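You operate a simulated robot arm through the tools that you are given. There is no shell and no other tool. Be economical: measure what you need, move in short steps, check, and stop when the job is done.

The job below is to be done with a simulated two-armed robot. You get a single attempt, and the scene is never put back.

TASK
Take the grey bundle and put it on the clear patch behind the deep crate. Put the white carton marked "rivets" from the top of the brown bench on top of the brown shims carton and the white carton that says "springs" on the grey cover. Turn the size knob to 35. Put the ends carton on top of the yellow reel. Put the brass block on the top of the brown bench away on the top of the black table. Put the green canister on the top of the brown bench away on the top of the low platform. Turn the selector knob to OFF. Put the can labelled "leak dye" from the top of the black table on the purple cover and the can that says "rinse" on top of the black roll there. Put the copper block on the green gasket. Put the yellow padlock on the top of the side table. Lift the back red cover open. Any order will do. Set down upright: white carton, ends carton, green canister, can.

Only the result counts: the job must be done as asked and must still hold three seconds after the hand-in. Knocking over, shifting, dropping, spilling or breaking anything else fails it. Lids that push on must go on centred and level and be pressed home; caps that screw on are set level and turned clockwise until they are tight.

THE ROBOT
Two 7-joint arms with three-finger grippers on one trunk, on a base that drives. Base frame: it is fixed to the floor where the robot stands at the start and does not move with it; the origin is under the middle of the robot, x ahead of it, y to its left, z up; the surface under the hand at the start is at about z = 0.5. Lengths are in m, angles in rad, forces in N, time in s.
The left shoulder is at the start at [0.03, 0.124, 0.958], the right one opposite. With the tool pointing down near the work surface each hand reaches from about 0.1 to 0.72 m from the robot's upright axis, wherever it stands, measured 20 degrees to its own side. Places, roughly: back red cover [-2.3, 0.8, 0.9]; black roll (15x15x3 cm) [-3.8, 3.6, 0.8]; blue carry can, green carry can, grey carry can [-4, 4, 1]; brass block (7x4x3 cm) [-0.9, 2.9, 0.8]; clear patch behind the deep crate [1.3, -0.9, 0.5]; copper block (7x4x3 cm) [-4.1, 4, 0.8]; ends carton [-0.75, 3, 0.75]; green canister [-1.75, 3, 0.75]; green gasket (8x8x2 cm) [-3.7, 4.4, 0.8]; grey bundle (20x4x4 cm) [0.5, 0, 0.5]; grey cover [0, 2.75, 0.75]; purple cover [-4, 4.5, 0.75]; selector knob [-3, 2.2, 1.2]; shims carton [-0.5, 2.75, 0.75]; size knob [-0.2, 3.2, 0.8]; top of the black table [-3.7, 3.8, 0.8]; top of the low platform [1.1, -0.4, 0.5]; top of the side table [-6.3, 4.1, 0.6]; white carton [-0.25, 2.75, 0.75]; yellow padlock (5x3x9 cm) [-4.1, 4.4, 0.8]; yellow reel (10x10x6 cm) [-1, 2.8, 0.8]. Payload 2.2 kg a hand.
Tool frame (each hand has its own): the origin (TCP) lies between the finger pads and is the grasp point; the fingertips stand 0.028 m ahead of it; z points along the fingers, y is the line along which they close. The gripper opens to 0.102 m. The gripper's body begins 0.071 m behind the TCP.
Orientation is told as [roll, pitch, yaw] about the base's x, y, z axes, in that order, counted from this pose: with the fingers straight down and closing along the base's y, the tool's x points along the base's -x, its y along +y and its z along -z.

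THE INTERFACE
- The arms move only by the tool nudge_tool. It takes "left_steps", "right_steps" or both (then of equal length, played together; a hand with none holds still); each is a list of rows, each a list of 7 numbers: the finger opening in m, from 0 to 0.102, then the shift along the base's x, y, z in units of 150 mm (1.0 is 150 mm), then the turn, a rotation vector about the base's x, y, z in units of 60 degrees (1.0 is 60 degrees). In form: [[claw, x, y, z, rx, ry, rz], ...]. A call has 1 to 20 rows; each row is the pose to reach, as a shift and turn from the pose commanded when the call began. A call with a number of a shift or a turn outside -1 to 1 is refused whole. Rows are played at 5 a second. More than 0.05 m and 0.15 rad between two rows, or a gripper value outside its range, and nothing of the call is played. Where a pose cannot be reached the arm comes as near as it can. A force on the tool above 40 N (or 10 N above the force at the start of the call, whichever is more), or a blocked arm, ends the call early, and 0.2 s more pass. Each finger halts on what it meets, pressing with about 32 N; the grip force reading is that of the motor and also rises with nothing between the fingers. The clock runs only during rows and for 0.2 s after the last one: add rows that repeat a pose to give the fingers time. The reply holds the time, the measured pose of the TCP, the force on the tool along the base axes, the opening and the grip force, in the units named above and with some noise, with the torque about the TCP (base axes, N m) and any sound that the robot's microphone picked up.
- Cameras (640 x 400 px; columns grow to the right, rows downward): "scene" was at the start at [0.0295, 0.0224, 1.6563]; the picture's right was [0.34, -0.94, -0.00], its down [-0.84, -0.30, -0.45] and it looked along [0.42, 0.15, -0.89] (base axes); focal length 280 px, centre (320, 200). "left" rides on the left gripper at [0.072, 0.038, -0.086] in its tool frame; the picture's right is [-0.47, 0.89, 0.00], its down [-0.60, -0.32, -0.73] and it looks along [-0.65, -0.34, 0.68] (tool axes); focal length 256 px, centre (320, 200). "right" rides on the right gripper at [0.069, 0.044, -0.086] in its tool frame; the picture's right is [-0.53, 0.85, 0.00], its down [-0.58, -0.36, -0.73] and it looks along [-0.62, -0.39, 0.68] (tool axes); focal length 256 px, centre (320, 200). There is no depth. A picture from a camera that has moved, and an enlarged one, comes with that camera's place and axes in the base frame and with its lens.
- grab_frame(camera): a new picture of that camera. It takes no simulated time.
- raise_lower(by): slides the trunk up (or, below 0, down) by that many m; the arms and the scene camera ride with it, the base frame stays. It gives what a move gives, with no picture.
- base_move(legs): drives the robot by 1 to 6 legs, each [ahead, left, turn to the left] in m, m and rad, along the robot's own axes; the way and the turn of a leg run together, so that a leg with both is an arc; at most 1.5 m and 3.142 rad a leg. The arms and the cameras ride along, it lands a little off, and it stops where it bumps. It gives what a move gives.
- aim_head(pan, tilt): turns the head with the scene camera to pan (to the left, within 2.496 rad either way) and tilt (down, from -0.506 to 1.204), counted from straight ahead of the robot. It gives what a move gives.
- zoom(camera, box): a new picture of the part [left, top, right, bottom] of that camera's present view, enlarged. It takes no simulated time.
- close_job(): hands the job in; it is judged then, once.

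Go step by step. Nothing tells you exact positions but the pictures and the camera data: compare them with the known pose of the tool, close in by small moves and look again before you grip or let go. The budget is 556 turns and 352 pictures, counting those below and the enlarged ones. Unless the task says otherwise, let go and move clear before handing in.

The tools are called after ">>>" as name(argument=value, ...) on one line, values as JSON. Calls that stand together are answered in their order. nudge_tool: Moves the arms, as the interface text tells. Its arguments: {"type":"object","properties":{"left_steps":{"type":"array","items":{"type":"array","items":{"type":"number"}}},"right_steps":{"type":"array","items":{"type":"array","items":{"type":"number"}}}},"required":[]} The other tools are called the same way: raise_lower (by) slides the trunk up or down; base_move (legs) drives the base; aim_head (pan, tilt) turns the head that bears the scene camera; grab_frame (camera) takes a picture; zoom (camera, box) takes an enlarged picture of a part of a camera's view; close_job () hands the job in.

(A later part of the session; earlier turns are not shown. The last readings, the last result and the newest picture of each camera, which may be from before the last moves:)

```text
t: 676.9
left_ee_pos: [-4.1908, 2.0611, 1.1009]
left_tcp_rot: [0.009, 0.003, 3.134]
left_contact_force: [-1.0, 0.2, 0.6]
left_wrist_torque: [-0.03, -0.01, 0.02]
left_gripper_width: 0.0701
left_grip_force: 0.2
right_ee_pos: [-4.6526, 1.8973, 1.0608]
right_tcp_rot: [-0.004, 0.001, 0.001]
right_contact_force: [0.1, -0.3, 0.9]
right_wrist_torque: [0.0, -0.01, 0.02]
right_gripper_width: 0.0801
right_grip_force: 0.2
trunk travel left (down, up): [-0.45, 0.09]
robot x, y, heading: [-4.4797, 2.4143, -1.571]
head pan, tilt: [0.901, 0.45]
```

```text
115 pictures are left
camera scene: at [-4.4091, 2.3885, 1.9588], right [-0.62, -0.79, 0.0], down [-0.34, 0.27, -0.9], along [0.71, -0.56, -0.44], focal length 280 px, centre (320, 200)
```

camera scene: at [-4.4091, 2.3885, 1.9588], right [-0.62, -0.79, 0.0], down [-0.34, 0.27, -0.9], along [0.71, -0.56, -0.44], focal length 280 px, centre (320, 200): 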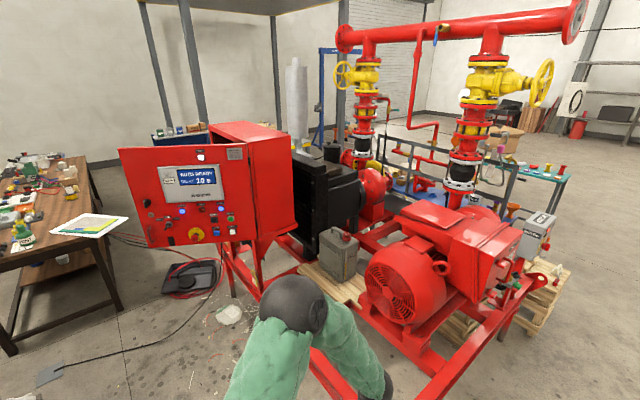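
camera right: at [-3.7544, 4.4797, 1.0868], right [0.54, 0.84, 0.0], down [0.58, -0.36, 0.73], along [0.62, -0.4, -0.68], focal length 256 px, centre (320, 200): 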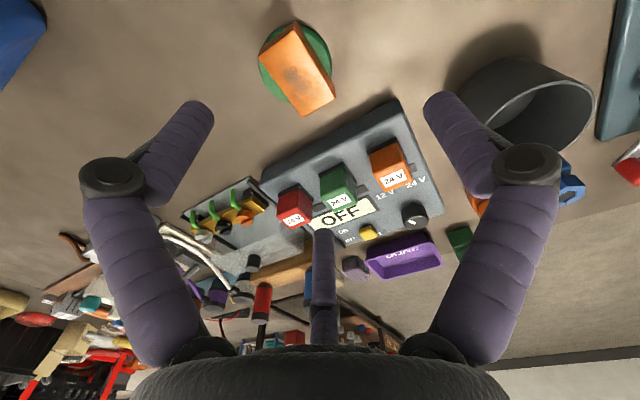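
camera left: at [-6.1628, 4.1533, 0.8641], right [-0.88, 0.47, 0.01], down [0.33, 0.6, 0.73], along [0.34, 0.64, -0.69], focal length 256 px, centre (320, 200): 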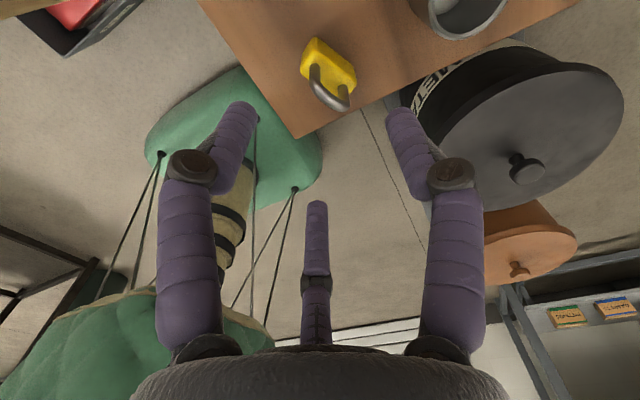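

>>> zoom(camera="scene", box=[110, 135, 260, 255])

>>> zoom(camera="scene", box=[140, 205, 200, 250])

```text
3.33 times, centred on (185, 195) of scene
camera zoom: at [-4.4091, 2.3885, 1.9588], right [-0.62, -0.79, 0.0], down [-0.34, 0.27, -0.9], along [0.71, -0.56, -0.44], focal length 935 px, centre (770, 217)
```

zoom: 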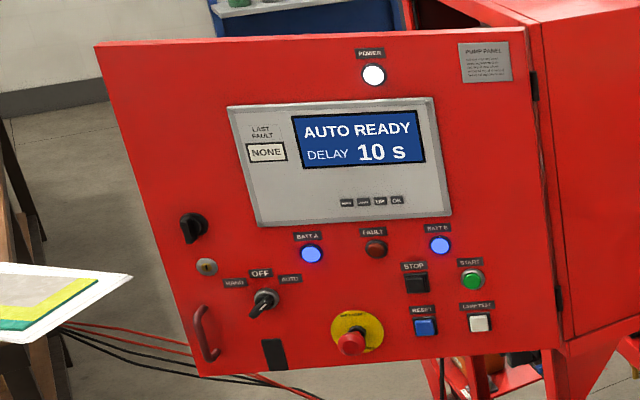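

```text
8.89 times, centred on (170, 228) of scene
camera zoom: at [-4.4091, 2.3885, 1.9588], right [-0.62, -0.79, 0.0], down [-0.34, 0.27, -0.9], along [0.71, -0.56, -0.44], focal length 2492 px, centre (1653, -44)
```

zoom: 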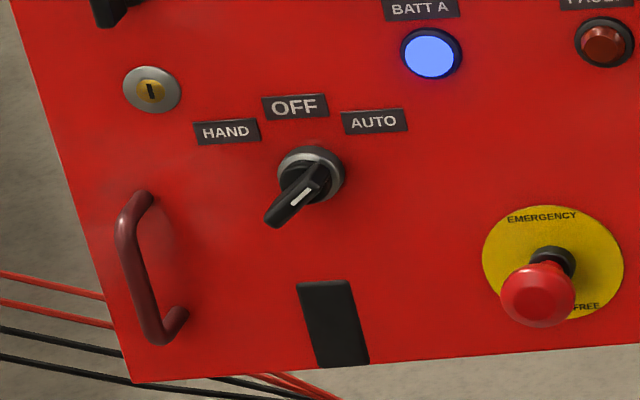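

The selector (HAND/OFF/AUTO) is on AUTO at about [-2.955, 2.226, 1.217], the door facing 150°. I'll retract the hand, turn to face the door and stand off.

>>> nudge_tool(right_steps=[[0.05, 0.0, 0.3, 0.1, 0, 0, 0], [0.02, 0.0, 0.6, 0.2, 0, 0, 0], [0.0, 0.0, 0.9, 0.3, 0, 0, 0], [0.0, 0.0, 1.0, 0.5, 0, 0, 0]])

>>> base_move(legs=[[0, 0, 1.05], [0.62, 0.39, 0]])

>>> aim_head(pan=0.2, tilt=0.6)

>>> grab_frame(camera="scene")

```text
t: 677.9
left_ee_pos: [-4.1922, 2.0626, 1.1009]
left_tcp_rot: [0.009, 0.002, 3.132]
left_contact_force: [-0.6, -0.6, -0.4]
left_wrist_torque: [0.0, -0.02, -0.01]
left_gripper_width: 0.07
left_grip_force: 0.0
right_ee_pos: [-4.6503, 2.0481, 1.1336]
right_tcp_rot: [-0.005, 0.0, 0.001]
right_contact_force: [-1.0, 0.6, -0.2]
right_wrist_torque: [0.0, -0.03, 0.01]
right_gripper_width: 0.002
right_grip_force: 31.7
trunk travel left (down, up): [-0.45, 0.09]
robot x, y, heading: [-4.4829, 2.4161, -1.572]
head pan, tilt: [0.901, 0.45]
```

```text
t: 684.5
left_ee_pos: [-3.2958, 2.5053, 1.1004]
left_tcp_rot: [0.007, 0.003, -2.115]
left_contact_force: [0.9, 1.2, -0.9]
left_wrist_torque: [0.01, 0.0, -0.02]
left_gripper_width: 0.0698
left_grip_force: 0.1
right_ee_pos: [-3.5166, 2.1011, 1.1328]
right_tcp_rot: [-0.004, 0.0, 1.033]
right_contact_force: [-0.2, 0.3, 0.3]
right_wrist_torque: [-0.03, 0.02, -0.01]
right_gripper_width: 0.0022
right_grip_force: 31.7
trunk travel left (down, up): [-0.45, 0.09]
robot x, y, heading: [-3.7486, 2.4342, -0.533]
head pan, tilt: [0.901, 0.45]
```

```text
t: 685.6
left_ee_pos: [-3.2967, 2.5043, 1.1014]
left_tcp_rot: [0.007, 0.002, -2.116]
left_contact_force: [-0.2, 0.4, 0.2]
left_wrist_torque: [0.01, 0.0, 0.06]
left_gripper_width: 0.0701
left_grip_force: 0.0
right_ee_pos: [-3.5181, 2.1013, 1.1324]
right_tcp_rot: [-0.004, 0.0, 1.034]
right_contact_force: [-1.0, -0.3, 0.6]
right_wrist_torque: [-0.03, -0.04, 0.01]
right_gripper_width: 0.0019
right_grip_force: 32.1
trunk travel left (down, up): [-0.45, 0.09]
robot x, y, heading: [-3.7495, 2.4344, -0.538]
head pan, tilt: [0.201, 0.6]
```

```text
112 pictures are left
camera scene: at [-3.6903, 2.4235, 1.9453], right [-0.33, -0.95, 0.0], down [-0.53, 0.18, -0.82], along [0.78, -0.27, -0.57], focal length 280 px, centre (320, 200)
```

scene: 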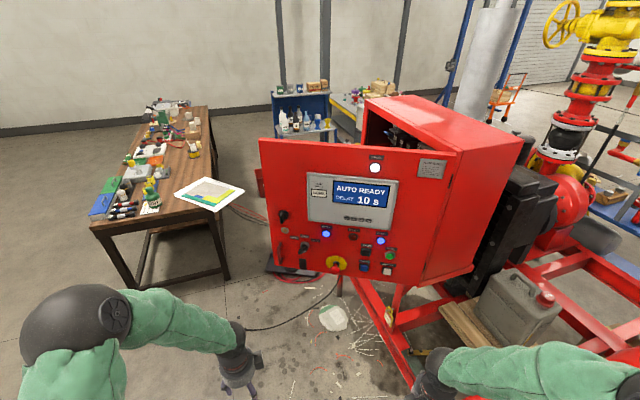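

>>> zoom(camera="scene", box=[260, 210, 350, 285])

```text
5.33 times, centred on (305, 248) of scene
camera zoom: at [-3.6903, 2.4235, 1.9453], right [-0.33, -0.95, 0.0], down [-0.53, 0.18, -0.82], along [0.78, -0.27, -0.57], focal length 1495 px, centre (400, -53)
```

zoom: 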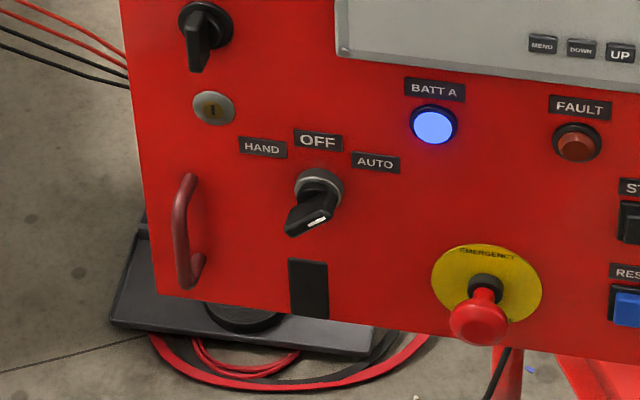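

>>> nudge_tool(right_steps=[[0.0, 0.115, -0.068, 0.06, -0.064, -0.1075, 0], [0.0, 0.23, -0.136, 0.12, -0.128, -0.215, 0], [0.0, 0.345, -0.204, 0.18, -0.192, -0.3225, 0], [0.0, 0.46, -0.272, 0.24, -0.256, -0.43, 0], [0.0, 0.575, -0.34, 0.3, -0.32, -0.5375, 0], [0.0, 0.69, -0.408, 0.36, -0.383, -0.645, 0], [0.0, 0.8, -0.47, 0.4, -0.447, -0.7525, 0], [0.0, 0.917, -0.545, 0.45, -0.511, -0.86, 0]])

>>> nudge_tool(right_steps=[[0.0, 0, 0, 0.02, -0.064, -0.1075, 0], [0.0, 0.0, 0, 0.04, -0.128, -0.215, 0], [0.0, 0.0, 0, 0.06, -0.192, -0.3225, 0], [0.0, 0.0, 0, 0.06, -0.256, -0.43, 0], [0.0, 0.0, 0, 0.06, -0.256, -0.43, 0]])

>>> grab_frame(camera="scene")

>>> grab_frame(camera="right")

```text
t: 687.4
left_ee_pos: [-3.2959, 2.5051, 1.1005]
left_tcp_rot: [0.006, 0.002, -2.114]
left_contact_force: [-0.3, -0.9, -0.9]
left_wrist_torque: [0.01, 0.0, 0.01]
left_gripper_width: 0.07
left_grip_force: 0.0
right_ee_pos: [-3.3815, 2.018, 1.2002]
right_tcp_rot: [-1.053, 0.001, 1.032]
right_contact_force: [0.1, 0.4, 0.6]
right_wrist_torque: [0.05, 0.0, 0.02]
right_gripper_width: 0.002
right_grip_force: 32.2
trunk travel left (down, up): [-0.45, 0.09]
robot x, y, heading: [-3.748, 2.4349, -0.528]
head pan, tilt: [0.201, 0.6]
```

```text
t: 688.6
left_ee_pos: [-3.2977, 2.5044, 1.1013]
left_tcp_rot: [0.007, 0.002, -2.115]
left_contact_force: [-0.1, -0.1, 0.0]
left_wrist_torque: [-0.01, -0.02, -0.01]
left_gripper_width: 0.07
left_grip_force: 0.0
right_ee_pos: [-3.345, 2.1142, 1.2519]
right_tcp_rot: [-1.572, 0.0, 1.02]
right_contact_force: [-0.7, -0.2, 0.1]
right_wrist_torque: [0.01, -0.01, -0.01]
right_gripper_width: 0.0021
right_grip_force: 31.0
right hand out of reach, approached as far as the arm can: row 1, 2, 3, 4, 5
trunk travel left (down, up): [-0.45, 0.09]
robot x, y, heading: [-3.7494, 2.4355, -0.531]
head pan, tilt: [0.201, 0.6]
```

```text
110 pictures are left
camera scene: at [-3.692, 2.4234, 1.9453], right [-0.33, -0.95, 0.0], down [-0.53, 0.18, -0.83], along [0.78, -0.27, -0.56], focal length 280 px, centre (320, 200)
```

scene: 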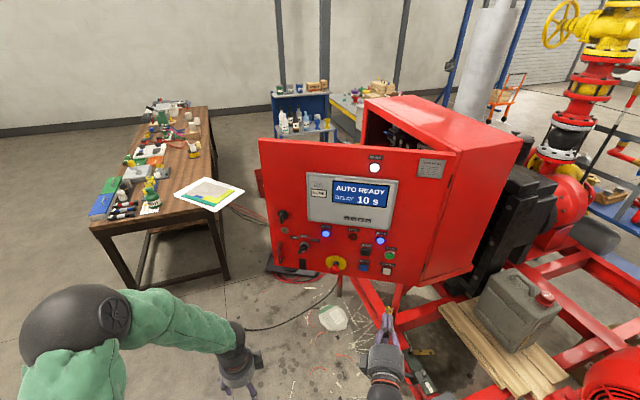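

```text
109 pictures are left
camera right: at [-3.455, 2.0988, 1.2068], right [0.28, 0.45, -0.85], down [-0.32, 0.87, 0.36], along [0.9, 0.17, 0.39], focal length 256 px, centre (320, 200)
```

right: 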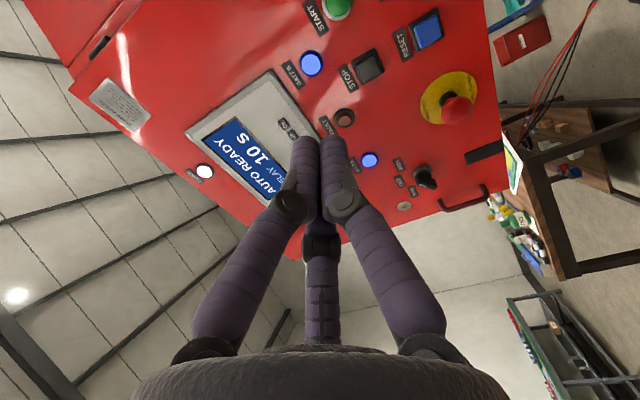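

>>> nudge_tool(right_steps=[[0.03, 0.08, 0.14, -0.03, -0.09, 0.054, 0.005], [0.05, 0.16, 0.28, -0.06, -0.18, 0.107, 0.01], [0.06, 0.25, 0.42, -0.1, -0.27, 0.161, 0.015], [0.06, 0.33, 0.56, -0.13, -0.36, 0.215, 0.02], [0.06, 0.42, 0.7, -0.17, -0.45, 0.268, 0.025], [0.06, 0.5, 0.85, -0.2, -0.542, 0.322, 0.03], [0.06, 0.5, 0.85, -0.2, -0.542, 0.322, 0.03]])

>>> grab_frame(camera="right")

>>> grab_frame(camera="scene")

```text
t: 690.2
left_ee_pos: [-3.2966, 2.5047, 1.0999]
left_tcp_rot: [0.007, 0.002, -2.116]
left_contact_force: [-0.6, -0.1, 0.4]
left_wrist_torque: [0.03, -0.01, -0.01]
left_gripper_width: 0.07
left_grip_force: 0.1
right_ee_pos: [-3.2708, 2.2389, 1.2228]
right_tcp_rot: [-1.563, 0.663, 1.07]
right_contact_force: [-0.2, 0.1, -0.2]
right_wrist_torque: [0.01, 0.02, 0.01]
right_gripper_width: 0.0598
right_grip_force: 0.0
trunk travel left (down, up): [-0.45, 0.09]
robot x, y, heading: [-3.7494, 2.4365, -0.533]
head pan, tilt: [0.201, 0.6]
```

```text
108 pictures are left
camera right: at [-3.3862, 2.2087, 1.2309], right [-0.05, -0.08, -1.0], down [-0.31, 0.95, -0.06], along [0.95, 0.31, -0.08], focal length 256 px, centre (320, 200)
```

right: 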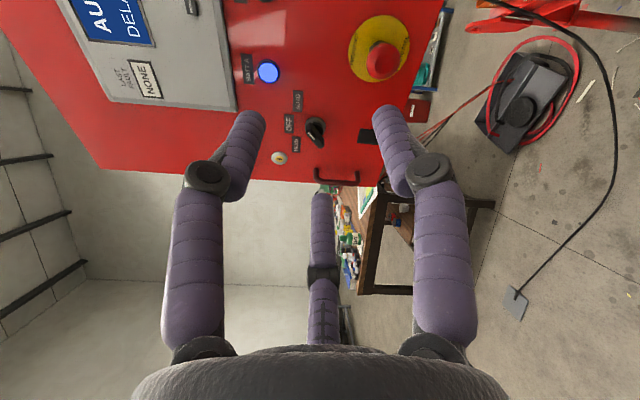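

```text
107 pictures are left
camera scene: at [-3.6913, 2.4227, 1.9453], right [-0.33, -0.95, 0.0], down [-0.53, 0.18, -0.83], along [0.78, -0.27, -0.56], focal length 280 px, centre (320, 200)
```

scene: 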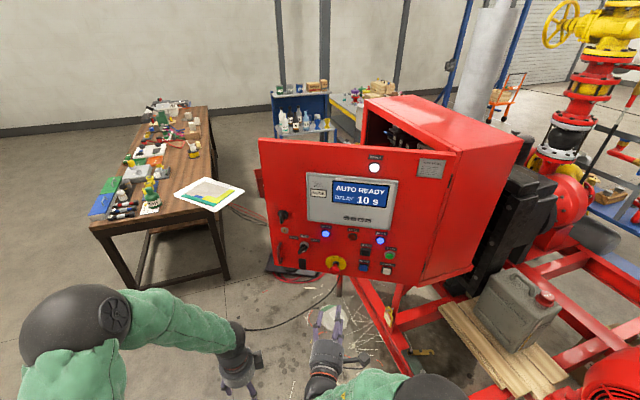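

>>> base_move(legs=[[0, 0.125, 0], [0.17, 0, 0]])

>>> grab_frame(camera="right")

>>> grab_frame(camera="scene")

```text
t: 692.5
left_ee_pos: [-3.0908, 2.5247, 1.1017]
left_tcp_rot: [0.009, 0.003, -2.117]
left_contact_force: [-0.1, -0.7, -0.7]
left_wrist_torque: [0.0, 0.01, 0.01]
left_gripper_width: 0.0698
left_grip_force: 0.1
right_ee_pos: [-3.063, 2.2608, 1.2232]
right_tcp_rot: [-1.564, 0.66, 1.07]
right_contact_force: [-0.4, -0.4, 0.4]
right_wrist_torque: [0.01, -0.03, 0.01]
right_gripper_width: 0.0601
right_grip_force: 0.1
trunk travel left (down, up): [-0.45, 0.09]
robot x, y, heading: [-3.5401, 2.4597, -0.536]
head pan, tilt: [0.201, 0.6]
```

```text
106 pictures are left
camera right: at [-3.1794, 2.2292, 1.2307], right [-0.05, -0.08, -1.0], down [-0.31, 0.95, -0.06], along [0.95, 0.31, -0.07], focal length 256 px, centre (320, 200)
```

right: 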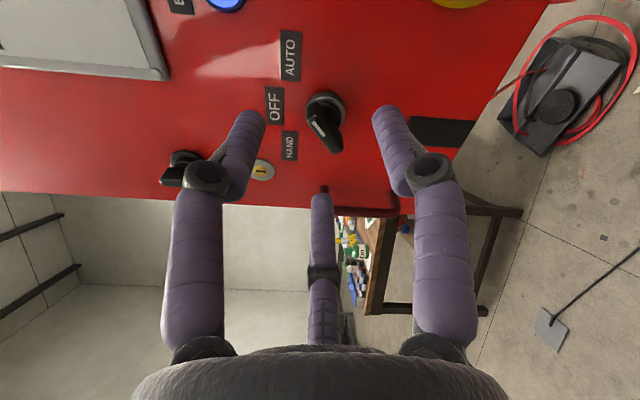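

```text
105 pictures are left
camera scene: at [-3.4838, 2.4436, 1.9453], right [-0.33, -0.94, 0.0], down [-0.53, 0.19, -0.82], along [0.78, -0.27, -0.57], focal length 280 px, centre (320, 200)
```

scene: 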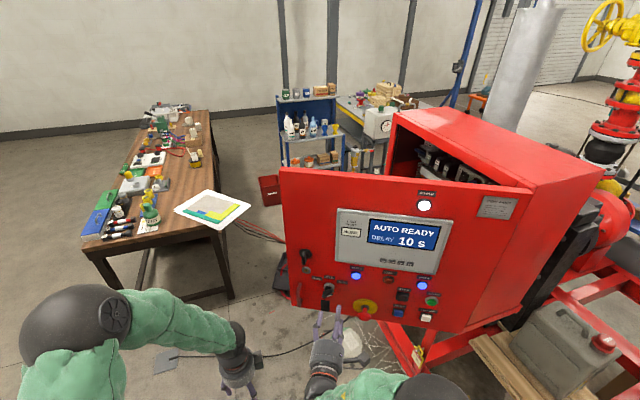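

>>> zoom(camera="right", box=[250, 50, 400, 170])

```text
3.33 times, centred on (325, 110) of right
camera zoom: at [-3.1794, 2.2292, 1.2307], right [-0.05, -0.08, -1.0], down [-0.31, 0.95, -0.06], along [0.95, 0.31, -0.07], focal length 853 px, centre (303, 500)
```

zoom: 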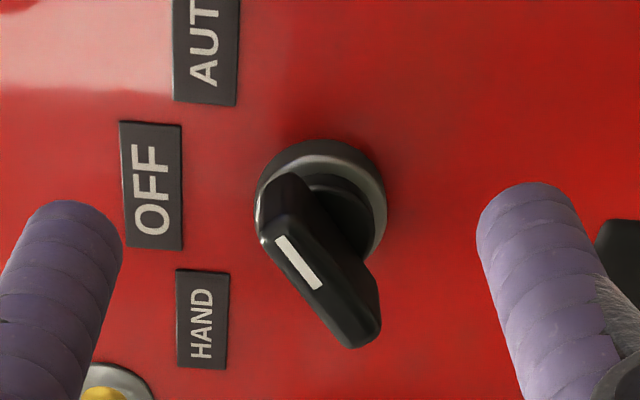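

>>> nudge_tool(right_steps=[[0.06, 0.073, 0.127, -0.033, 0, 0, 0], [0.06, 0.15, 0.083, -0.033, 0, 0, 0], [0.06, 0.226, 0.04, -0.033, 0, 0, 0], [0.06, 0.226, 0.04, -0.033, 0, 0, 0]])

>>> zoom(camera="right", box=[200, 50, 440, 250])

```text
t: 693.5
left_ee_pos: [-3.0898, 2.5263, 1.1001]
left_tcp_rot: [0.007, 0.002, -2.117]
left_contact_force: [0.3, -0.2, 1.6]
left_wrist_torque: [0.01, 0.0, 0.01]
left_gripper_width: 0.0701
left_grip_force: 0.1
right_ee_pos: [-3.0296, 2.2665, 1.2177]
right_tcp_rot: [-1.564, 0.662, 1.069]
right_contact_force: [-0.6, 0.9, 0.1]
right_wrist_torque: [0.01, -0.03, -0.01]
right_gripper_width: 0.0601
right_grip_force: 0.1
trunk travel left (down, up): [-0.45, 0.09]
robot x, y, heading: [-3.5445, 2.4578, -0.532]
head pan, tilt: [0.201, 0.6]
```

```text
2.00 times, centred on (320, 150) of right
camera zoom: at [-3.1455, 2.2363, 1.2261], right [-0.05, -0.08, -1.0], down [-0.31, 0.95, -0.06], along [0.95, 0.31, -0.08], focal length 512 px, centre (320, 300)
```

zoom: 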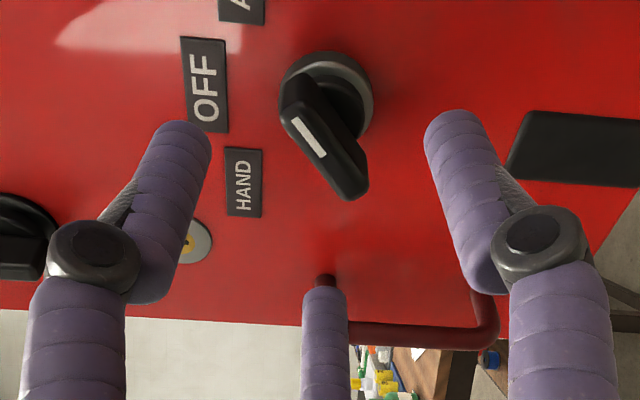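

>>> nudge_tool(right_steps=[[0.06, 0.08, -0.045, -0.035, 0, 0, 0], [0.06, 0.16, -0.09, -0.035, 0, 0, 0], [0.06, 0.231, -0.132, -0.035, 0, 0, 0], [0.06, 0.231, -0.132, -0.035, 0, 0, 0]])

>>> grab_frame(camera="right")

```text
t: 694.5
left_ee_pos: [-3.0897, 2.5257, 1.1007]
left_tcp_rot: [0.007, 0.002, -2.117]
left_contact_force: [0.3, 0.5, -0.4]
left_wrist_torque: [0.03, 0.01, -0.01]
left_gripper_width: 0.0697
left_grip_force: 0.0
right_ee_pos: [-2.9952, 2.2468, 1.2126]
right_tcp_rot: [-1.562, 0.662, 1.07]
right_contact_force: [0.0, 0.8, 0.3]
right_wrist_torque: [-0.02, -0.02, -0.01]
right_gripper_width: 0.0597
right_grip_force: 0.1
trunk travel left (down, up): [-0.45, 0.09]
robot x, y, heading: [-3.5425, 2.4566, -0.531]
head pan, tilt: [0.201, 0.6]
```

```text
102 pictures are left
camera right: at [-3.1106, 2.2157, 1.2209], right [-0.05, -0.08, -1.0], down [-0.31, 0.95, -0.06], along [0.95, 0.31, -0.08], focal length 256 px, centre (320, 200)
```

right: 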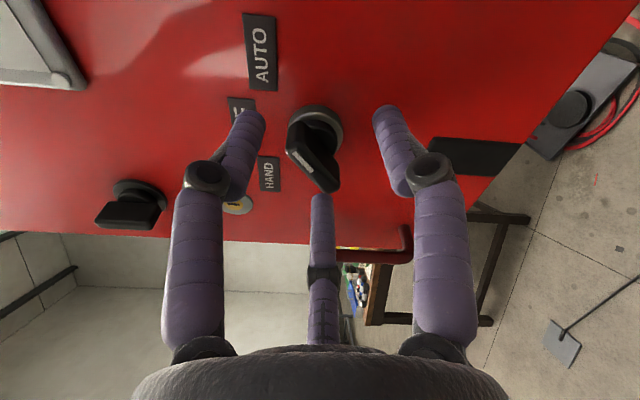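

>>> nudge_tool(right_steps=[[0.05, 0, 0, 0, 0, 0, 0], [0.04, 0, 0, 0, 0, 0, 0], [0.03, 0, 0, 0, 0, 0, 0], [0.02, 0, 0, 0, 0, 0, 0], [0.01, 0, 0, 0, 0, 0, 0], [0.0, 0, 0, 0, 0, 0, 0], [0.0, 0, 0, 0, 0, 0, 0]])

>>> grab_frame(camera="right")

```text
t: 696.0
left_ee_pos: [-3.0888, 2.5272, 1.0998]
left_tcp_rot: [0.007, 0.001, -2.117]
left_contact_force: [-0.2, 0.3, 0.1]
left_wrist_torque: [0.02, 0.03, 0.01]
left_gripper_width: 0.07
left_grip_force: 0.0
right_ee_pos: [-2.9897, 2.2457, 1.2251]
right_tcp_rot: [-1.598, 0.651, 1.044]
right_contact_force: [-2.4, 2.0, 11.0]
right_wrist_torque: [-0.4, -0.81, -0.79]
right_gripper_width: 0.0152
right_grip_force: 31.8
trunk travel left (down, up): [-0.45, 0.09]
robot x, y, heading: [-3.5424, 2.4595, -0.533]
head pan, tilt: [0.201, 0.6]
stopped in row 7 (right hand): the force on the tool passed its limit at 42 N (the readings are from after the stop); the commanded pose is now the measured one
```

```text
101 pictures are left
camera right: at [-3.1055, 2.2152, 1.2307], right [-0.02, -0.09, -1.0], down [-0.31, 0.95, -0.08], along [0.95, 0.3, -0.05], focal length 256 px, centre (320, 200)
```

right: 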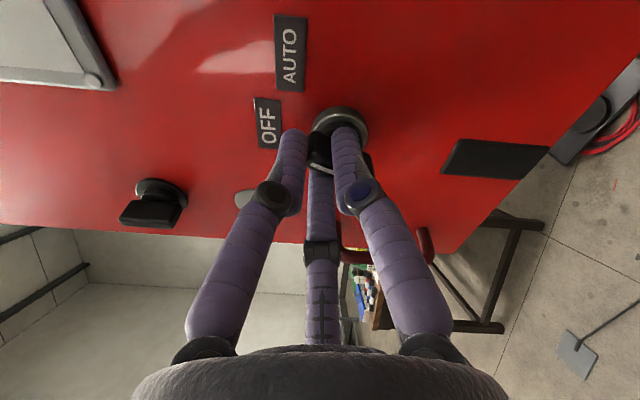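

>>> nudge_tool(right_steps=[[0.0, 0.002, 0.004, -0.006, -0.087, 0.05, 0], [0.0, 0.005, 0.009, -0.013, -0.174, 0.099, 0], [0.0, 0.008, 0.014, -0.021, -0.26, 0.149, 0], [0.0, 0.011, 0.019, -0.029, -0.347, 0.198, 0], [0.0, 0.014, 0.024, -0.037, -0.434, 0.248, 0], [0.0, 0.017, 0.029, -0.045, -0.521, 0.298, 0], [0.0, 0.019, 0.033, -0.053, -0.607, 0.347, 0], [0.0, 0.022, 0.038, -0.061, -0.694, 0.397, 0], [0.0, 0.022, 0.038, -0.061, -0.694, 0.397, 0]])

>>> grab_frame(camera="right")

>>> zoom(camera="scene", box=[270, 240, 400, 330])

```text
t: 697.0
left_ee_pos: [-3.0874, 2.5264, 1.101]
left_tcp_rot: [0.006, 0.001, -2.116]
left_contact_force: [0.4, -0.2, -0.3]
left_wrist_torque: [-0.02, 0.0, 0.0]
left_gripper_width: 0.07
left_grip_force: 0.0
right_ee_pos: [-2.9862, 2.2486, 1.2262]
right_tcp_rot: [-1.625, 1.041, 1.02]
right_contact_force: [-2.1, 4.6, 6.8]
right_wrist_torque: [0.19, 0.14, -0.67]
right_gripper_width: 0.0154
right_grip_force: 41.0
trunk travel left (down, up): [-0.45, 0.09]
robot x, y, heading: [-3.5426, 2.4627, -0.538]
head pan, tilt: [0.201, 0.6]
stopped in row 4 (right hand): the force on the tool passed its limit at 40 N (the readings are from after the stop); the commanded pose is now the measured one
```

```text
100 pictures are left
camera right: at [-3.0978, 2.2257, 1.2613], right [-0.2, -0.41, -0.89], down [-0.34, 0.88, -0.33], along [0.92, 0.24, -0.32], focal length 256 px, centre (320, 200)
```

right: 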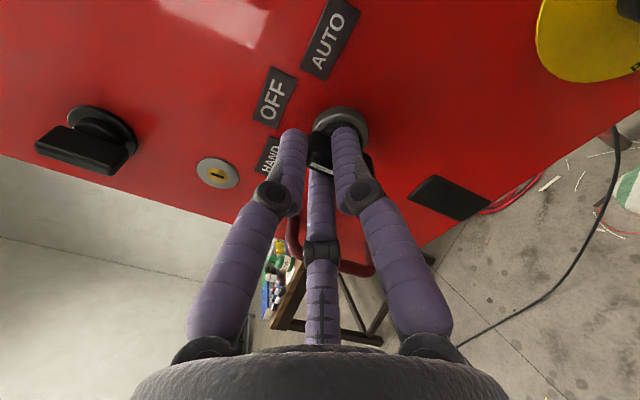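

```text
4.44 times, centred on (335, 285) of scene
camera zoom: at [-3.4831, 2.4454, 1.9449], right [-0.33, -0.94, 0.0], down [-0.53, 0.18, -0.82], along [0.78, -0.27, -0.57], focal length 1246 px, centre (253, -178)
```

zoom: 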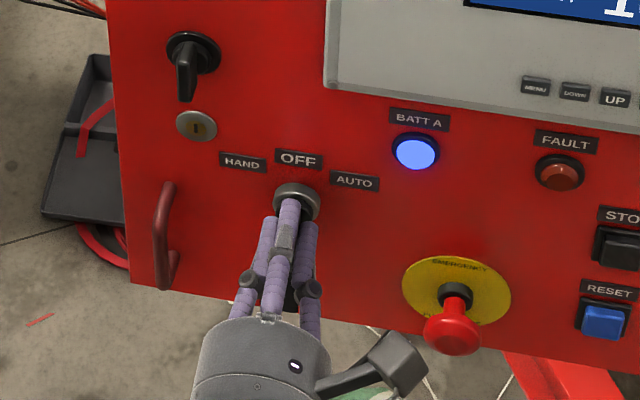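

>>> nudge_tool(right_steps=[[0.0, 0.002, 0.003, -0.006, -0.075, 0.043, 0], [0.0, 0.004, 0.007, -0.013, -0.15, 0.086, 0], [0.0, 0.006, 0.01, -0.02, -0.225, 0.129, 0], [0.0, 0.008, 0.014, -0.028, -0.3, 0.172, 0], [0.0, 0.01, 0.017, -0.037, -0.376, 0.215, 0], [0.0, 0.01, 0.017, -0.037, -0.376, 0.215, 0]])

>>> grab_frame(camera="right")

```text
t: 698.4
left_ee_pos: [-3.0904, 2.5283, 1.1019]
left_tcp_rot: [0.01, 0.001, -2.118]
left_contact_force: [-0.9, -0.3, 0.2]
left_wrist_torque: [-0.03, 0.02, 0.01]
left_gripper_width: 0.07
left_grip_force: 0.1
right_ee_pos: [-2.9827, 2.2536, 1.2257]
right_tcp_rot: [-1.921, 1.489, 0.729]
right_contact_force: [6.4, 12.3, 35.8]
right_wrist_torque: [0.05, 0.15, 0.16]
right_gripper_width: 0.0152
right_grip_force: 42.0
trunk travel left (down, up): [-0.45, 0.09]
robot x, y, heading: [-3.5414, 2.4607, -0.533]
head pan, tilt: [0.201, 0.6]
```

```text
98 pictures are left
camera right: at [-3.0855, 2.251, 1.2882], right [-0.37, -0.71, -0.6], down [-0.44, 0.7, -0.57], along [0.82, 0.05, -0.57], focal length 256 px, centre (320, 200)
```

right: 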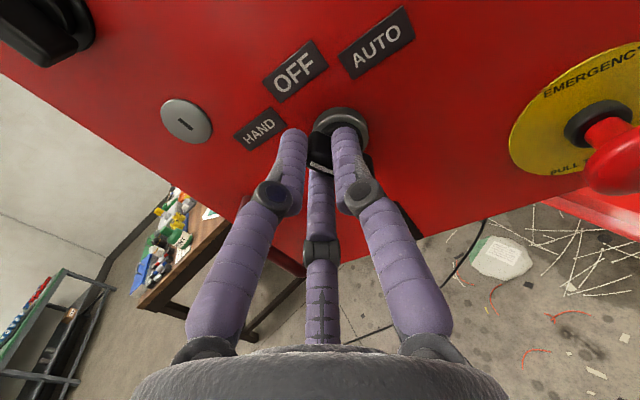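

>>> nudge_tool(right_steps=[[0.015, 0, 0, 0, 0, 0, 0], [0.03, 0, 0, 0, 0, 0, 0], [0.05, 0, 0, 0, 0, 0, 0], [0.06, 0, 0, 0, 0, 0, 0], [0.06, -0.17, 0.1, 0, 0, 0, 0], [0.06, -0.34, 0.2, 0, 0, 0, 0], [0.06, -0.52, 0.3, 0, 0, 0, 0]])

>>> zoom(camera="right", box=[220, 30, 440, 200])

>>> zoom(camera="scene", box=[270, 240, 400, 330])

```text
t: 700.0
left_ee_pos: [-3.0893, 2.5273, 1.102]
left_tcp_rot: [0.008, 0.003, -2.117]
left_contact_force: [0.7, 0.3, 0.8]
left_wrist_torque: [0.0, 0.0, -0.02]
left_gripper_width: 0.07
left_grip_force: 0.0
right_ee_pos: [-3.0641, 2.2956, 1.2205]
right_tcp_rot: [-1.768, 1.494, 0.877]
right_contact_force: [0.4, 0.7, 0.8]
right_wrist_torque: [0.0, -0.01, 0.0]
right_gripper_width: 0.0602
right_grip_force: 0.1
trunk travel left (down, up): [-0.45, 0.09]
robot x, y, heading: [-3.543, 2.4557, -0.537]
head pan, tilt: [0.201, 0.6]
```

```text
2.35 times, centred on (330, 115) of right
camera zoom: at [-3.165, 2.2927, 1.2844], right [-0.37, -0.71, -0.6], down [-0.44, 0.7, -0.56], along [0.82, 0.06, -0.58], focal length 602 px, centre (296, 400)
```

zoom: 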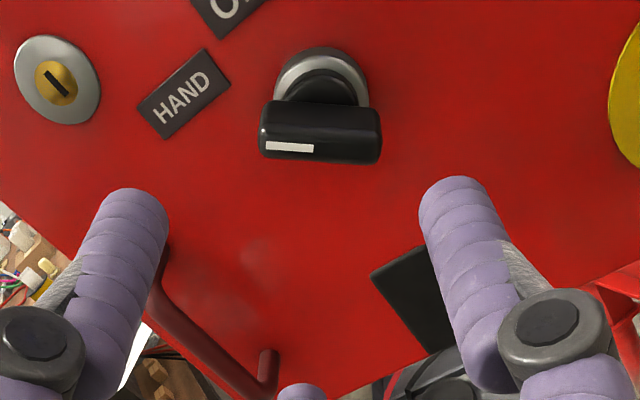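

```text
4.44 times, centred on (335, 285) of scene
camera zoom: at [-3.4842, 2.4461, 1.9453], right [-0.33, -0.94, 0.0], down [-0.53, 0.18, -0.83], along [0.78, -0.27, -0.56], focal length 1246 px, centre (253, -178)
```

zoom: 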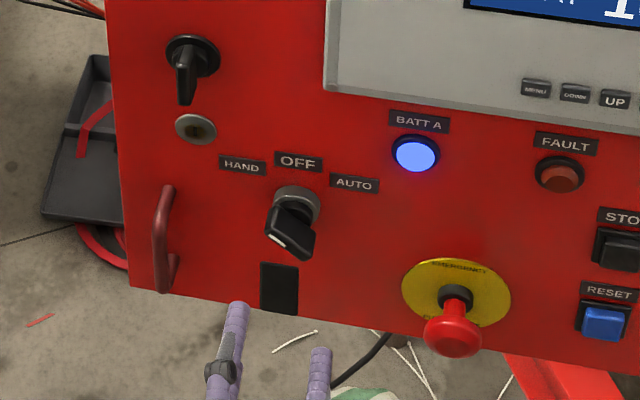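

>>> zoom(camera="scene", box=[310, 270, 350, 300])

>>> zoom(camera="scene", box=[340, 210, 460, 280])

```text
13.33 times, centred on (330, 285) of scene
camera zoom: at [-3.4842, 2.4461, 1.9453], right [-0.33, -0.94, 0.0], down [-0.53, 0.18, -0.83], along [0.78, -0.27, -0.56], focal length 3739 px, centre (187, -933)
```

zoom: 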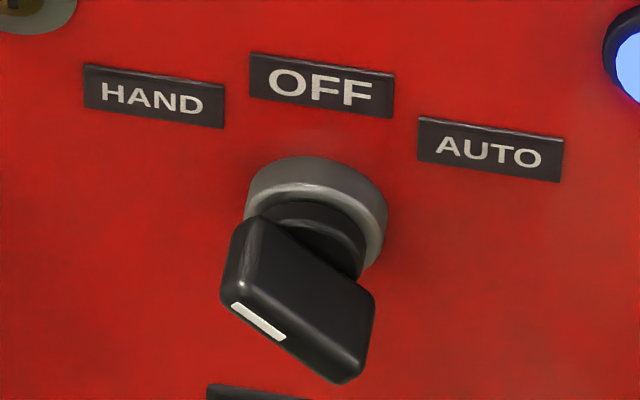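

```text
5.33 times, centred on (400, 245) of scene
camera zoom: at [-3.4842, 2.4461, 1.9453], right [-0.33, -0.94, 0.0], down [-0.53, 0.18, -0.83], along [0.78, -0.27, -0.56], focal length 1495 px, centre (-107, -40)
```

zoom: 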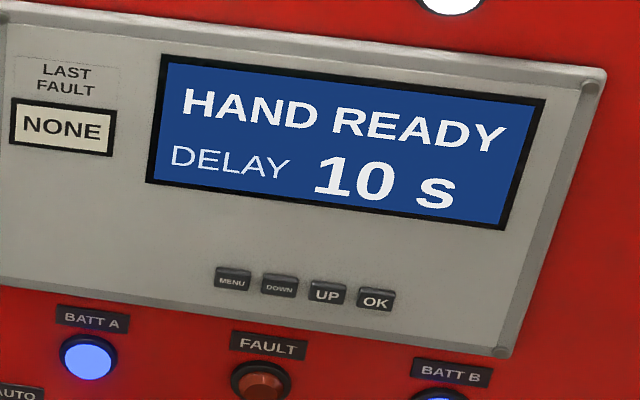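

The display now reads HAND READY, so the knob overshot and snapped to HAND. I'll recentre on the knob axis with the hand's roll at ~88° and let the closing jaws align the lever to OFF.

>>> nudge_tool(right_steps=[[0.07, 0.1, -0.07, 0.01, -0.02, 0.012, 0], [0.07, 0.2, -0.14, 0.02, -0.03, 0.017, 0], [0.07, 0.3, -0.21, 0.03, -0.03, 0.017, 0], [0.07, 0.4, -0.28, 0.03, -0.03, 0.017, 0], [0.07, 0.462, -0.323, 0.03, -0.03, 0.017, 0], [0.07, 0.462, -0.323, 0.03, -0.03, 0.017, 0]])

>>> grab_frame(camera="right")

>>> zoom(camera="scene", box=[290, 250, 390, 330])

```text
t: 701.4
left_ee_pos: [-3.0894, 2.5263, 1.1014]
left_tcp_rot: [0.008, 0.001, -2.117]
left_contact_force: [-0.4, -0.4, -0.1]
left_wrist_torque: [0.02, -0.01, 0.02]
left_gripper_width: 0.07
left_grip_force: 0.1
right_ee_pos: [-2.9939, 2.2463, 1.2229]
right_tcp_rot: [-1.912, 1.53, 0.734]
right_contact_force: [-0.5, -0.1, -0.2]
right_wrist_torque: [0.01, 0.03, -0.02]
right_gripper_width: 0.07
right_grip_force: 0.1
trunk travel left (down, up): [-0.45, 0.09]
robot x, y, heading: [-3.5388, 2.4575, -0.534]
head pan, tilt: [0.201, 0.6]
```

```text
93 pictures are left
camera right: at [-3.0928, 2.2466, 1.2893], right [-0.38, -0.73, -0.57], down [-0.45, 0.68, -0.57], along [0.8, 0.04, -0.59], focal length 256 px, centre (320, 200)
```

right: 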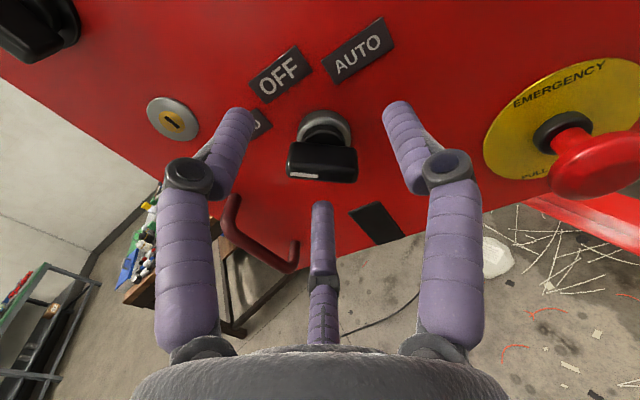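

```text
5.00 times, centred on (340, 290) of scene
camera zoom: at [-3.4833, 2.4454, 1.9453], right [-0.33, -0.94, 0.0], down [-0.53, 0.18, -0.83], along [0.78, -0.27, -0.56], focal length 1402 px, centre (220, -250)
```

zoom: 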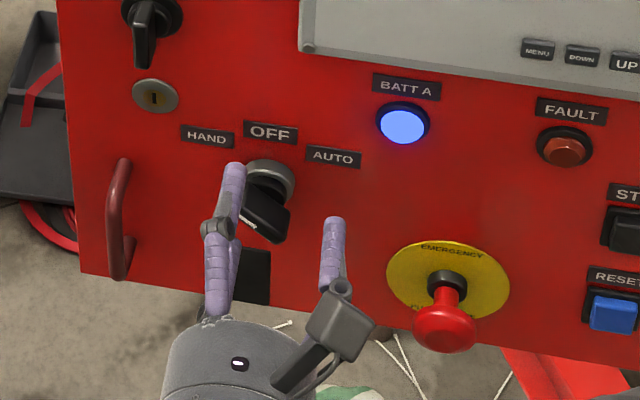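

>>> nudge_tool(right_steps=[[0.07, -0.01, -0.015, 0.04, 0, 0, 0], [0.07, -0.01, -0.015, 0.085, 0, 0, 0], [0.05, -0.01, -0.015, 0.085, 0, 0, 0], [0.035, -0.01, -0.015, 0.085, 0, 0, 0], [0.02, -0.01, -0.015, 0.085, 0, 0, 0], [0.02, -0.01, -0.015, 0.085, 0, 0, 0]])

>>> zoom(camera="scene", box=[290, 200, 440, 330])

>>> grab_frame(camera="right")

```text
t: 702.8
left_ee_pos: [-3.0881, 2.5273, 1.1011]
left_tcp_rot: [0.006, -0.001, -2.118]
left_contact_force: [0.4, -0.8, -0.3]
left_wrist_torque: [0.03, 0.02, -0.02]
left_gripper_width: 0.0699
left_grip_force: 0.1
right_ee_pos: [-2.9922, 2.2476, 1.242]
right_tcp_rot: [-2.105, 1.524, 0.543]
right_contact_force: [7.9, 15.1, 12.9]
right_wrist_torque: [0.33, -0.22, 0.41]
right_gripper_width: 0.0195
right_grip_force: 0.1
trunk travel left (down, up): [-0.45, 0.09]
robot x, y, heading: [-3.5433, 2.4561, -0.532]
head pan, tilt: [0.201, 0.6]
```

```text
3.08 times, centred on (365, 265) of scene
camera zoom: at [-3.4827, 2.4486, 1.9455], right [-0.33, -0.94, 0.0], down [-0.53, 0.18, -0.83], along [0.78, -0.27, -0.56], focal length 863 px, centre (182, 0)
```

zoom: 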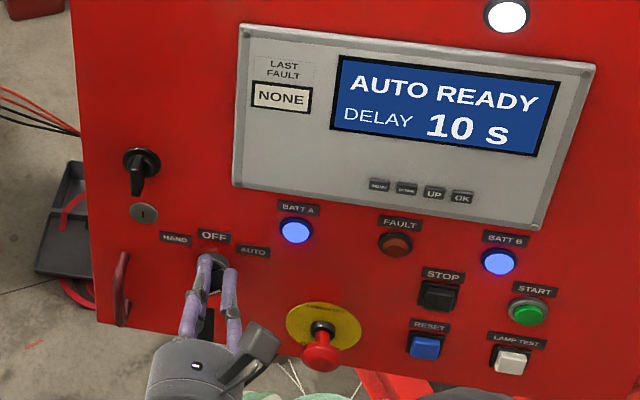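

```text
90 pictures are left
camera right: at [-3.0937, 2.2464, 1.307], right [-0.38, -0.73, -0.57], down [-0.45, 0.68, -0.58], along [0.81, 0.04, -0.58], focal length 256 px, centre (320, 200)
```

right: 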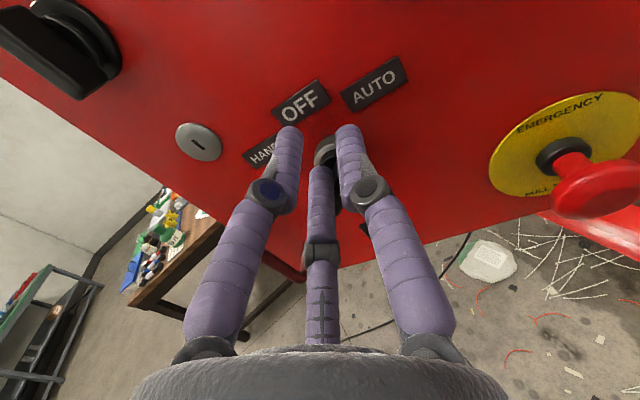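

>>> nudge_tool(right_steps=[[0.04, 0, 0, 0, 0, 0, 0], [0.07, 0, 0, 0, 0, 0, 0], [0.07, -0.17, 0.1, 0, 0, 0, 0], [0.07, -0.34, 0.2, 0, 0, 0, 0], [0.05, -0.45, 0.26, 0, 0, 0, 0], [0.02, -0.45, 0.26, 0, 0, 0, 0], [0.0, -0.45, 0.26, 0, 0, 0, 0], [0.0, -0.45, 0.26, 0, 0, 0, 0]])

>>> zoom(camera="scene", box=[295, 240, 385, 315])

>>> zoom(camera="right", box=[240, 20, 440, 180])

```text
t: 704.6
left_ee_pos: [-3.0896, 2.5265, 1.1002]
left_tcp_rot: [0.008, 0.002, -2.116]
left_contact_force: [-0.3, 0.7, 0.8]
left_wrist_torque: [0.03, 0.0, 0.01]
left_gripper_width: 0.0698
left_grip_force: 0.0
right_ee_pos: [-3.0648, 2.2823, 1.2371]
right_tcp_rot: [-1.912, 1.53, 0.735]
right_contact_force: [-0.6, 0.6, 0.0]
right_wrist_torque: [0.01, 0.0, 0.0]
right_gripper_width: 0.0022
right_grip_force: 31.3
trunk travel left (down, up): [-0.45, 0.09]
robot x, y, heading: [-3.5402, 2.4587, -0.533]
head pan, tilt: [0.201, 0.6]
```

```text
5.33 times, centred on (340, 278) of scene
camera zoom: at [-3.4834, 2.4452, 1.9453], right [-0.33, -0.94, 0.0], down [-0.53, 0.19, -0.83], along [0.78, -0.27, -0.56], focal length 1495 px, centre (213, -213)
```

zoom: 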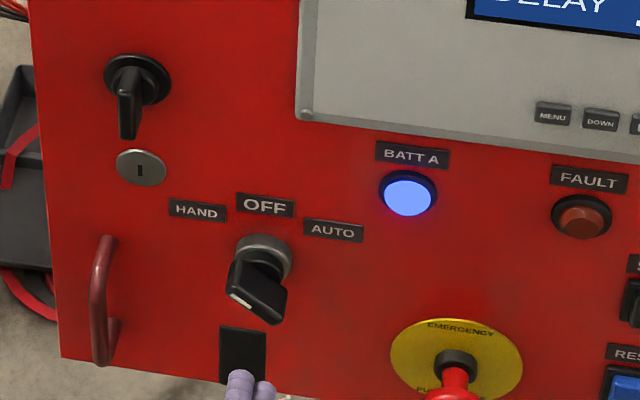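

```text
2.50 times, centred on (340, 100) of right
camera zoom: at [-3.1639, 2.2825, 1.3026], right [-0.38, -0.73, -0.57], down [-0.45, 0.68, -0.57], along [0.8, 0.04, -0.59], focal length 640 px, centre (270, 450)
```

zoom: 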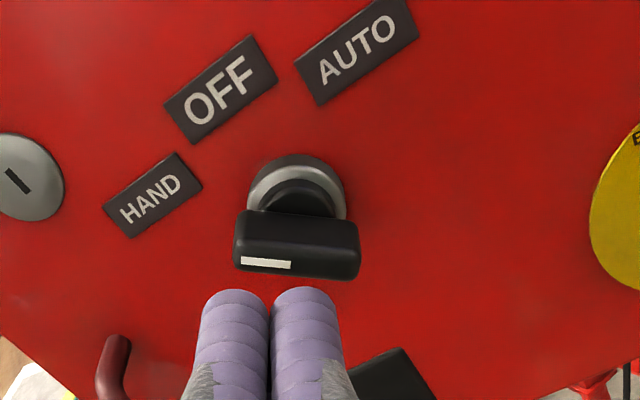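

>>> zoom(camera="scene", box=[330, 200, 450, 290])

```text
4.44 times, centred on (390, 245) of scene
camera zoom: at [-3.4834, 2.4452, 1.9453], right [-0.33, -0.94, 0.0], down [-0.53, 0.19, -0.83], along [0.78, -0.27, -0.56], focal length 1246 px, centre (9, 0)
```

zoom: 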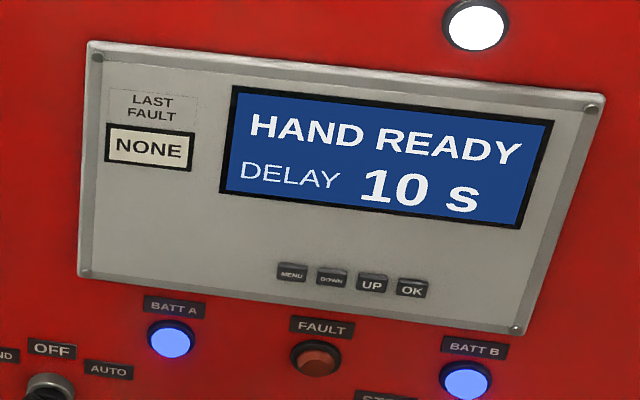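

Releasing moved it back to HAND. I'll instead push the lever's pointer end with the closed fingertips, small moves, checking the display.

>>> nudge_tool(right_steps=[[0.0, 0.14, 0.076, -0.077, 0, 0, 0], [0.0, 0.283, 0.153, -0.154, 0, 0, 0], [0.0, 0.428, 0.07, -0.154, 0, 0, 0], [0.0, 0.572, -0.013, -0.154, 0, 0, 0], [0.0, 0.572, -0.013, -0.154, 0, 0, 0]])

>>> zoom(camera="scene", box=[295, 240, 385, 315])

>>> grab_frame(camera="right")

```text
t: 705.8
left_ee_pos: [-3.0888, 2.5266, 1.1011]
left_tcp_rot: [0.008, 0.002, -2.117]
left_contact_force: [-0.7, -0.6, 0.0]
left_wrist_torque: [-0.02, 0.01, -0.03]
left_gripper_width: 0.07
left_grip_force: 0.0
right_ee_pos: [-2.9772, 2.2824, 1.2135]
right_tcp_rot: [-1.923, 1.529, 0.726]
right_contact_force: [0.1, 0.5, 0.5]
right_wrist_torque: [-0.03, 0.0, 0.0]
right_gripper_width: 0.002
right_grip_force: 31.5
trunk travel left (down, up): [-0.45, 0.09]
robot x, y, heading: [-3.5382, 2.4618, -0.533]
head pan, tilt: [0.201, 0.6]
```

```text
5.33 times, centred on (340, 278) of scene
camera zoom: at [-3.484, 2.4455, 1.9453], right [-0.33, -0.94, 0.0], down [-0.53, 0.18, -0.83], along [0.78, -0.27, -0.56], focal length 1495 px, centre (213, -213)
```

zoom: 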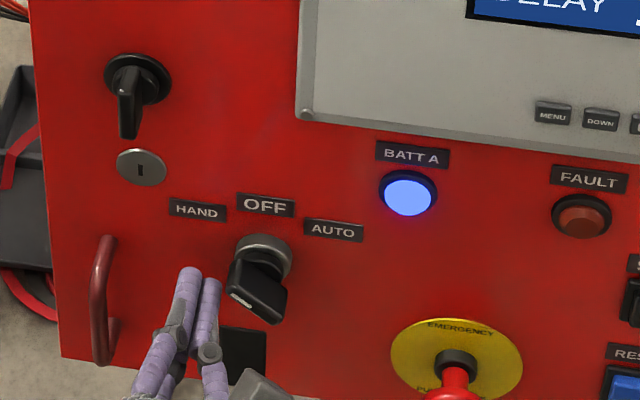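

```text
85 pictures are left
camera right: at [-3.0769, 2.2819, 1.2799], right [-0.38, -0.73, -0.57], down [-0.45, 0.68, -0.57], along [0.8, 0.04, -0.59], focal length 256 px, centre (320, 200)
```

right: 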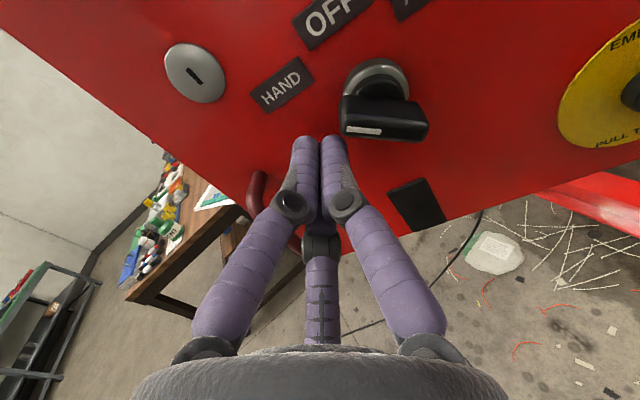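

>>> nudge_tool(right_steps=[[0.0, -0.012, -0.022, 0.042, 0, 0, 0], [0.0, -0.025, -0.043, 0.083, 0, 0, 0], [0.0, -0.037, -0.065, 0.125, 0, 0, 0], [0.0, -0.05, -0.087, 0.167, 0, 0, 0]])

>>> zoom(camera="scene", box=[300, 200, 450, 310])

```text
t: 706.8
left_ee_pos: [-3.0882, 2.5259, 1.1005]
left_tcp_rot: [0.006, 0.001, -2.117]
left_contact_force: [-0.7, -0.4, -0.2]
left_wrist_torque: [0.03, -0.03, -0.03]
left_gripper_width: 0.07
left_grip_force: 0.0
right_ee_pos: [-2.9846, 2.27, 1.2392]
right_tcp_rot: [-1.913, 1.528, 0.733]
right_contact_force: [0.7, 0.9, 0.4]
right_wrist_torque: [0.0, -0.02, 0.01]
right_gripper_width: 0.0023
right_grip_force: 31.3
trunk travel left (down, up): [-0.45, 0.09]
robot x, y, heading: [-3.5411, 2.4574, -0.532]
head pan, tilt: [0.201, 0.6]
```

```text
3.64 times, centred on (375, 255) of scene
camera zoom: at [-3.4835, 2.4452, 1.9453], right [-0.33, -0.94, 0.0], down [-0.53, 0.19, -0.83], along [0.78, -0.27, -0.56], focal length 1020 px, centre (120, 0)
```

zoom: 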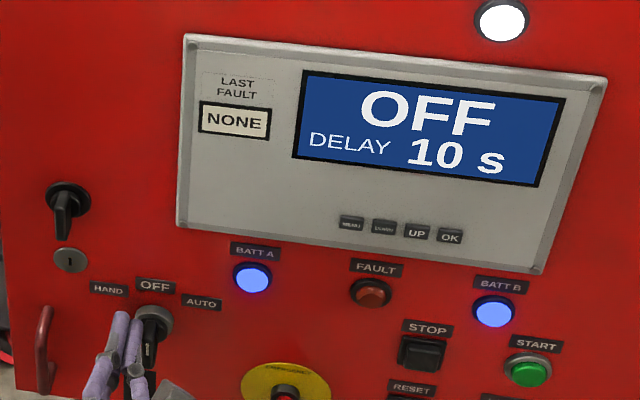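

The display reads OFF. Retracting straight back without touching it.

>>> nudge_tool(right_steps=[[0.0, 0.03, 0.05, 0, 0, 0, 0], [0.0, -0.1, 0.13, 0, 0, 0, 0], [0.0, -0.27, 0.23, 0, 0, 0, 0], [0.0, -0.5, 0.36, 0, 0, 0, 0]])

>>> zoom(camera="scene", box=[300, 200, 450, 310])

>>> zoom(camera="scene", box=[310, 265, 360, 305])

```text
t: 707.8
left_ee_pos: [-3.0899, 2.5266, 1.1004]
left_tcp_rot: [0.01, 0.002, -2.118]
left_contact_force: [-0.2, -0.7, 0.3]
left_wrist_torque: [-0.01, -0.05, 0.02]
left_gripper_width: 0.0701
left_grip_force: 0.0
right_ee_pos: [-3.0617, 2.325, 1.2426]
right_tcp_rot: [-1.941, 1.53, 0.707]
right_contact_force: [-0.2, -0.2, 0.5]
right_wrist_torque: [0.01, 0.01, -0.01]
right_gripper_width: 0.0023
right_grip_force: 32.1
trunk travel left (down, up): [-0.45, 0.09]
robot x, y, heading: [-3.5422, 2.4547, -0.532]
head pan, tilt: [0.201, 0.6]
```

```text
3.64 times, centred on (375, 255) of scene
camera zoom: at [-3.4847, 2.4465, 1.9453], right [-0.33, -0.94, 0.0], down [-0.53, 0.18, -0.83], along [0.78, -0.27, -0.56], focal length 1020 px, centre (120, 0)
```

zoom: 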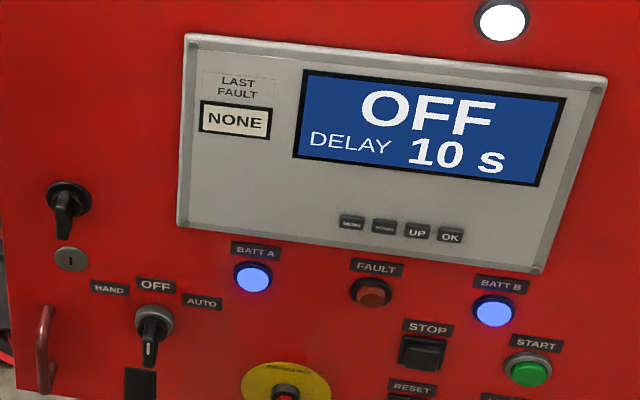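

```text
10.00 times, centred on (335, 285) of scene
camera zoom: at [-3.4847, 2.4465, 1.9453], right [-0.33, -0.94, 0.0], down [-0.53, 0.18, -0.83], along [0.78, -0.27, -0.56], focal length 2804 px, centre (170, -650)
```

zoom: 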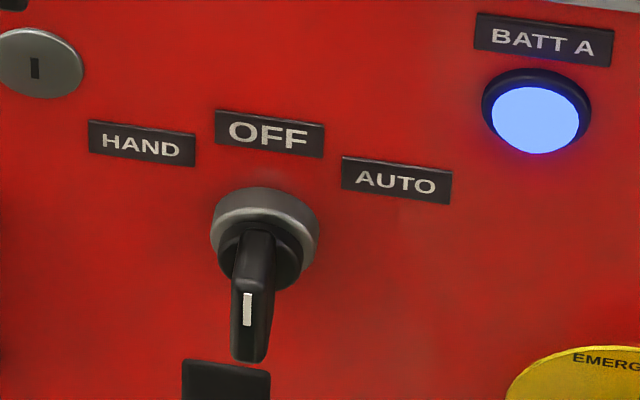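

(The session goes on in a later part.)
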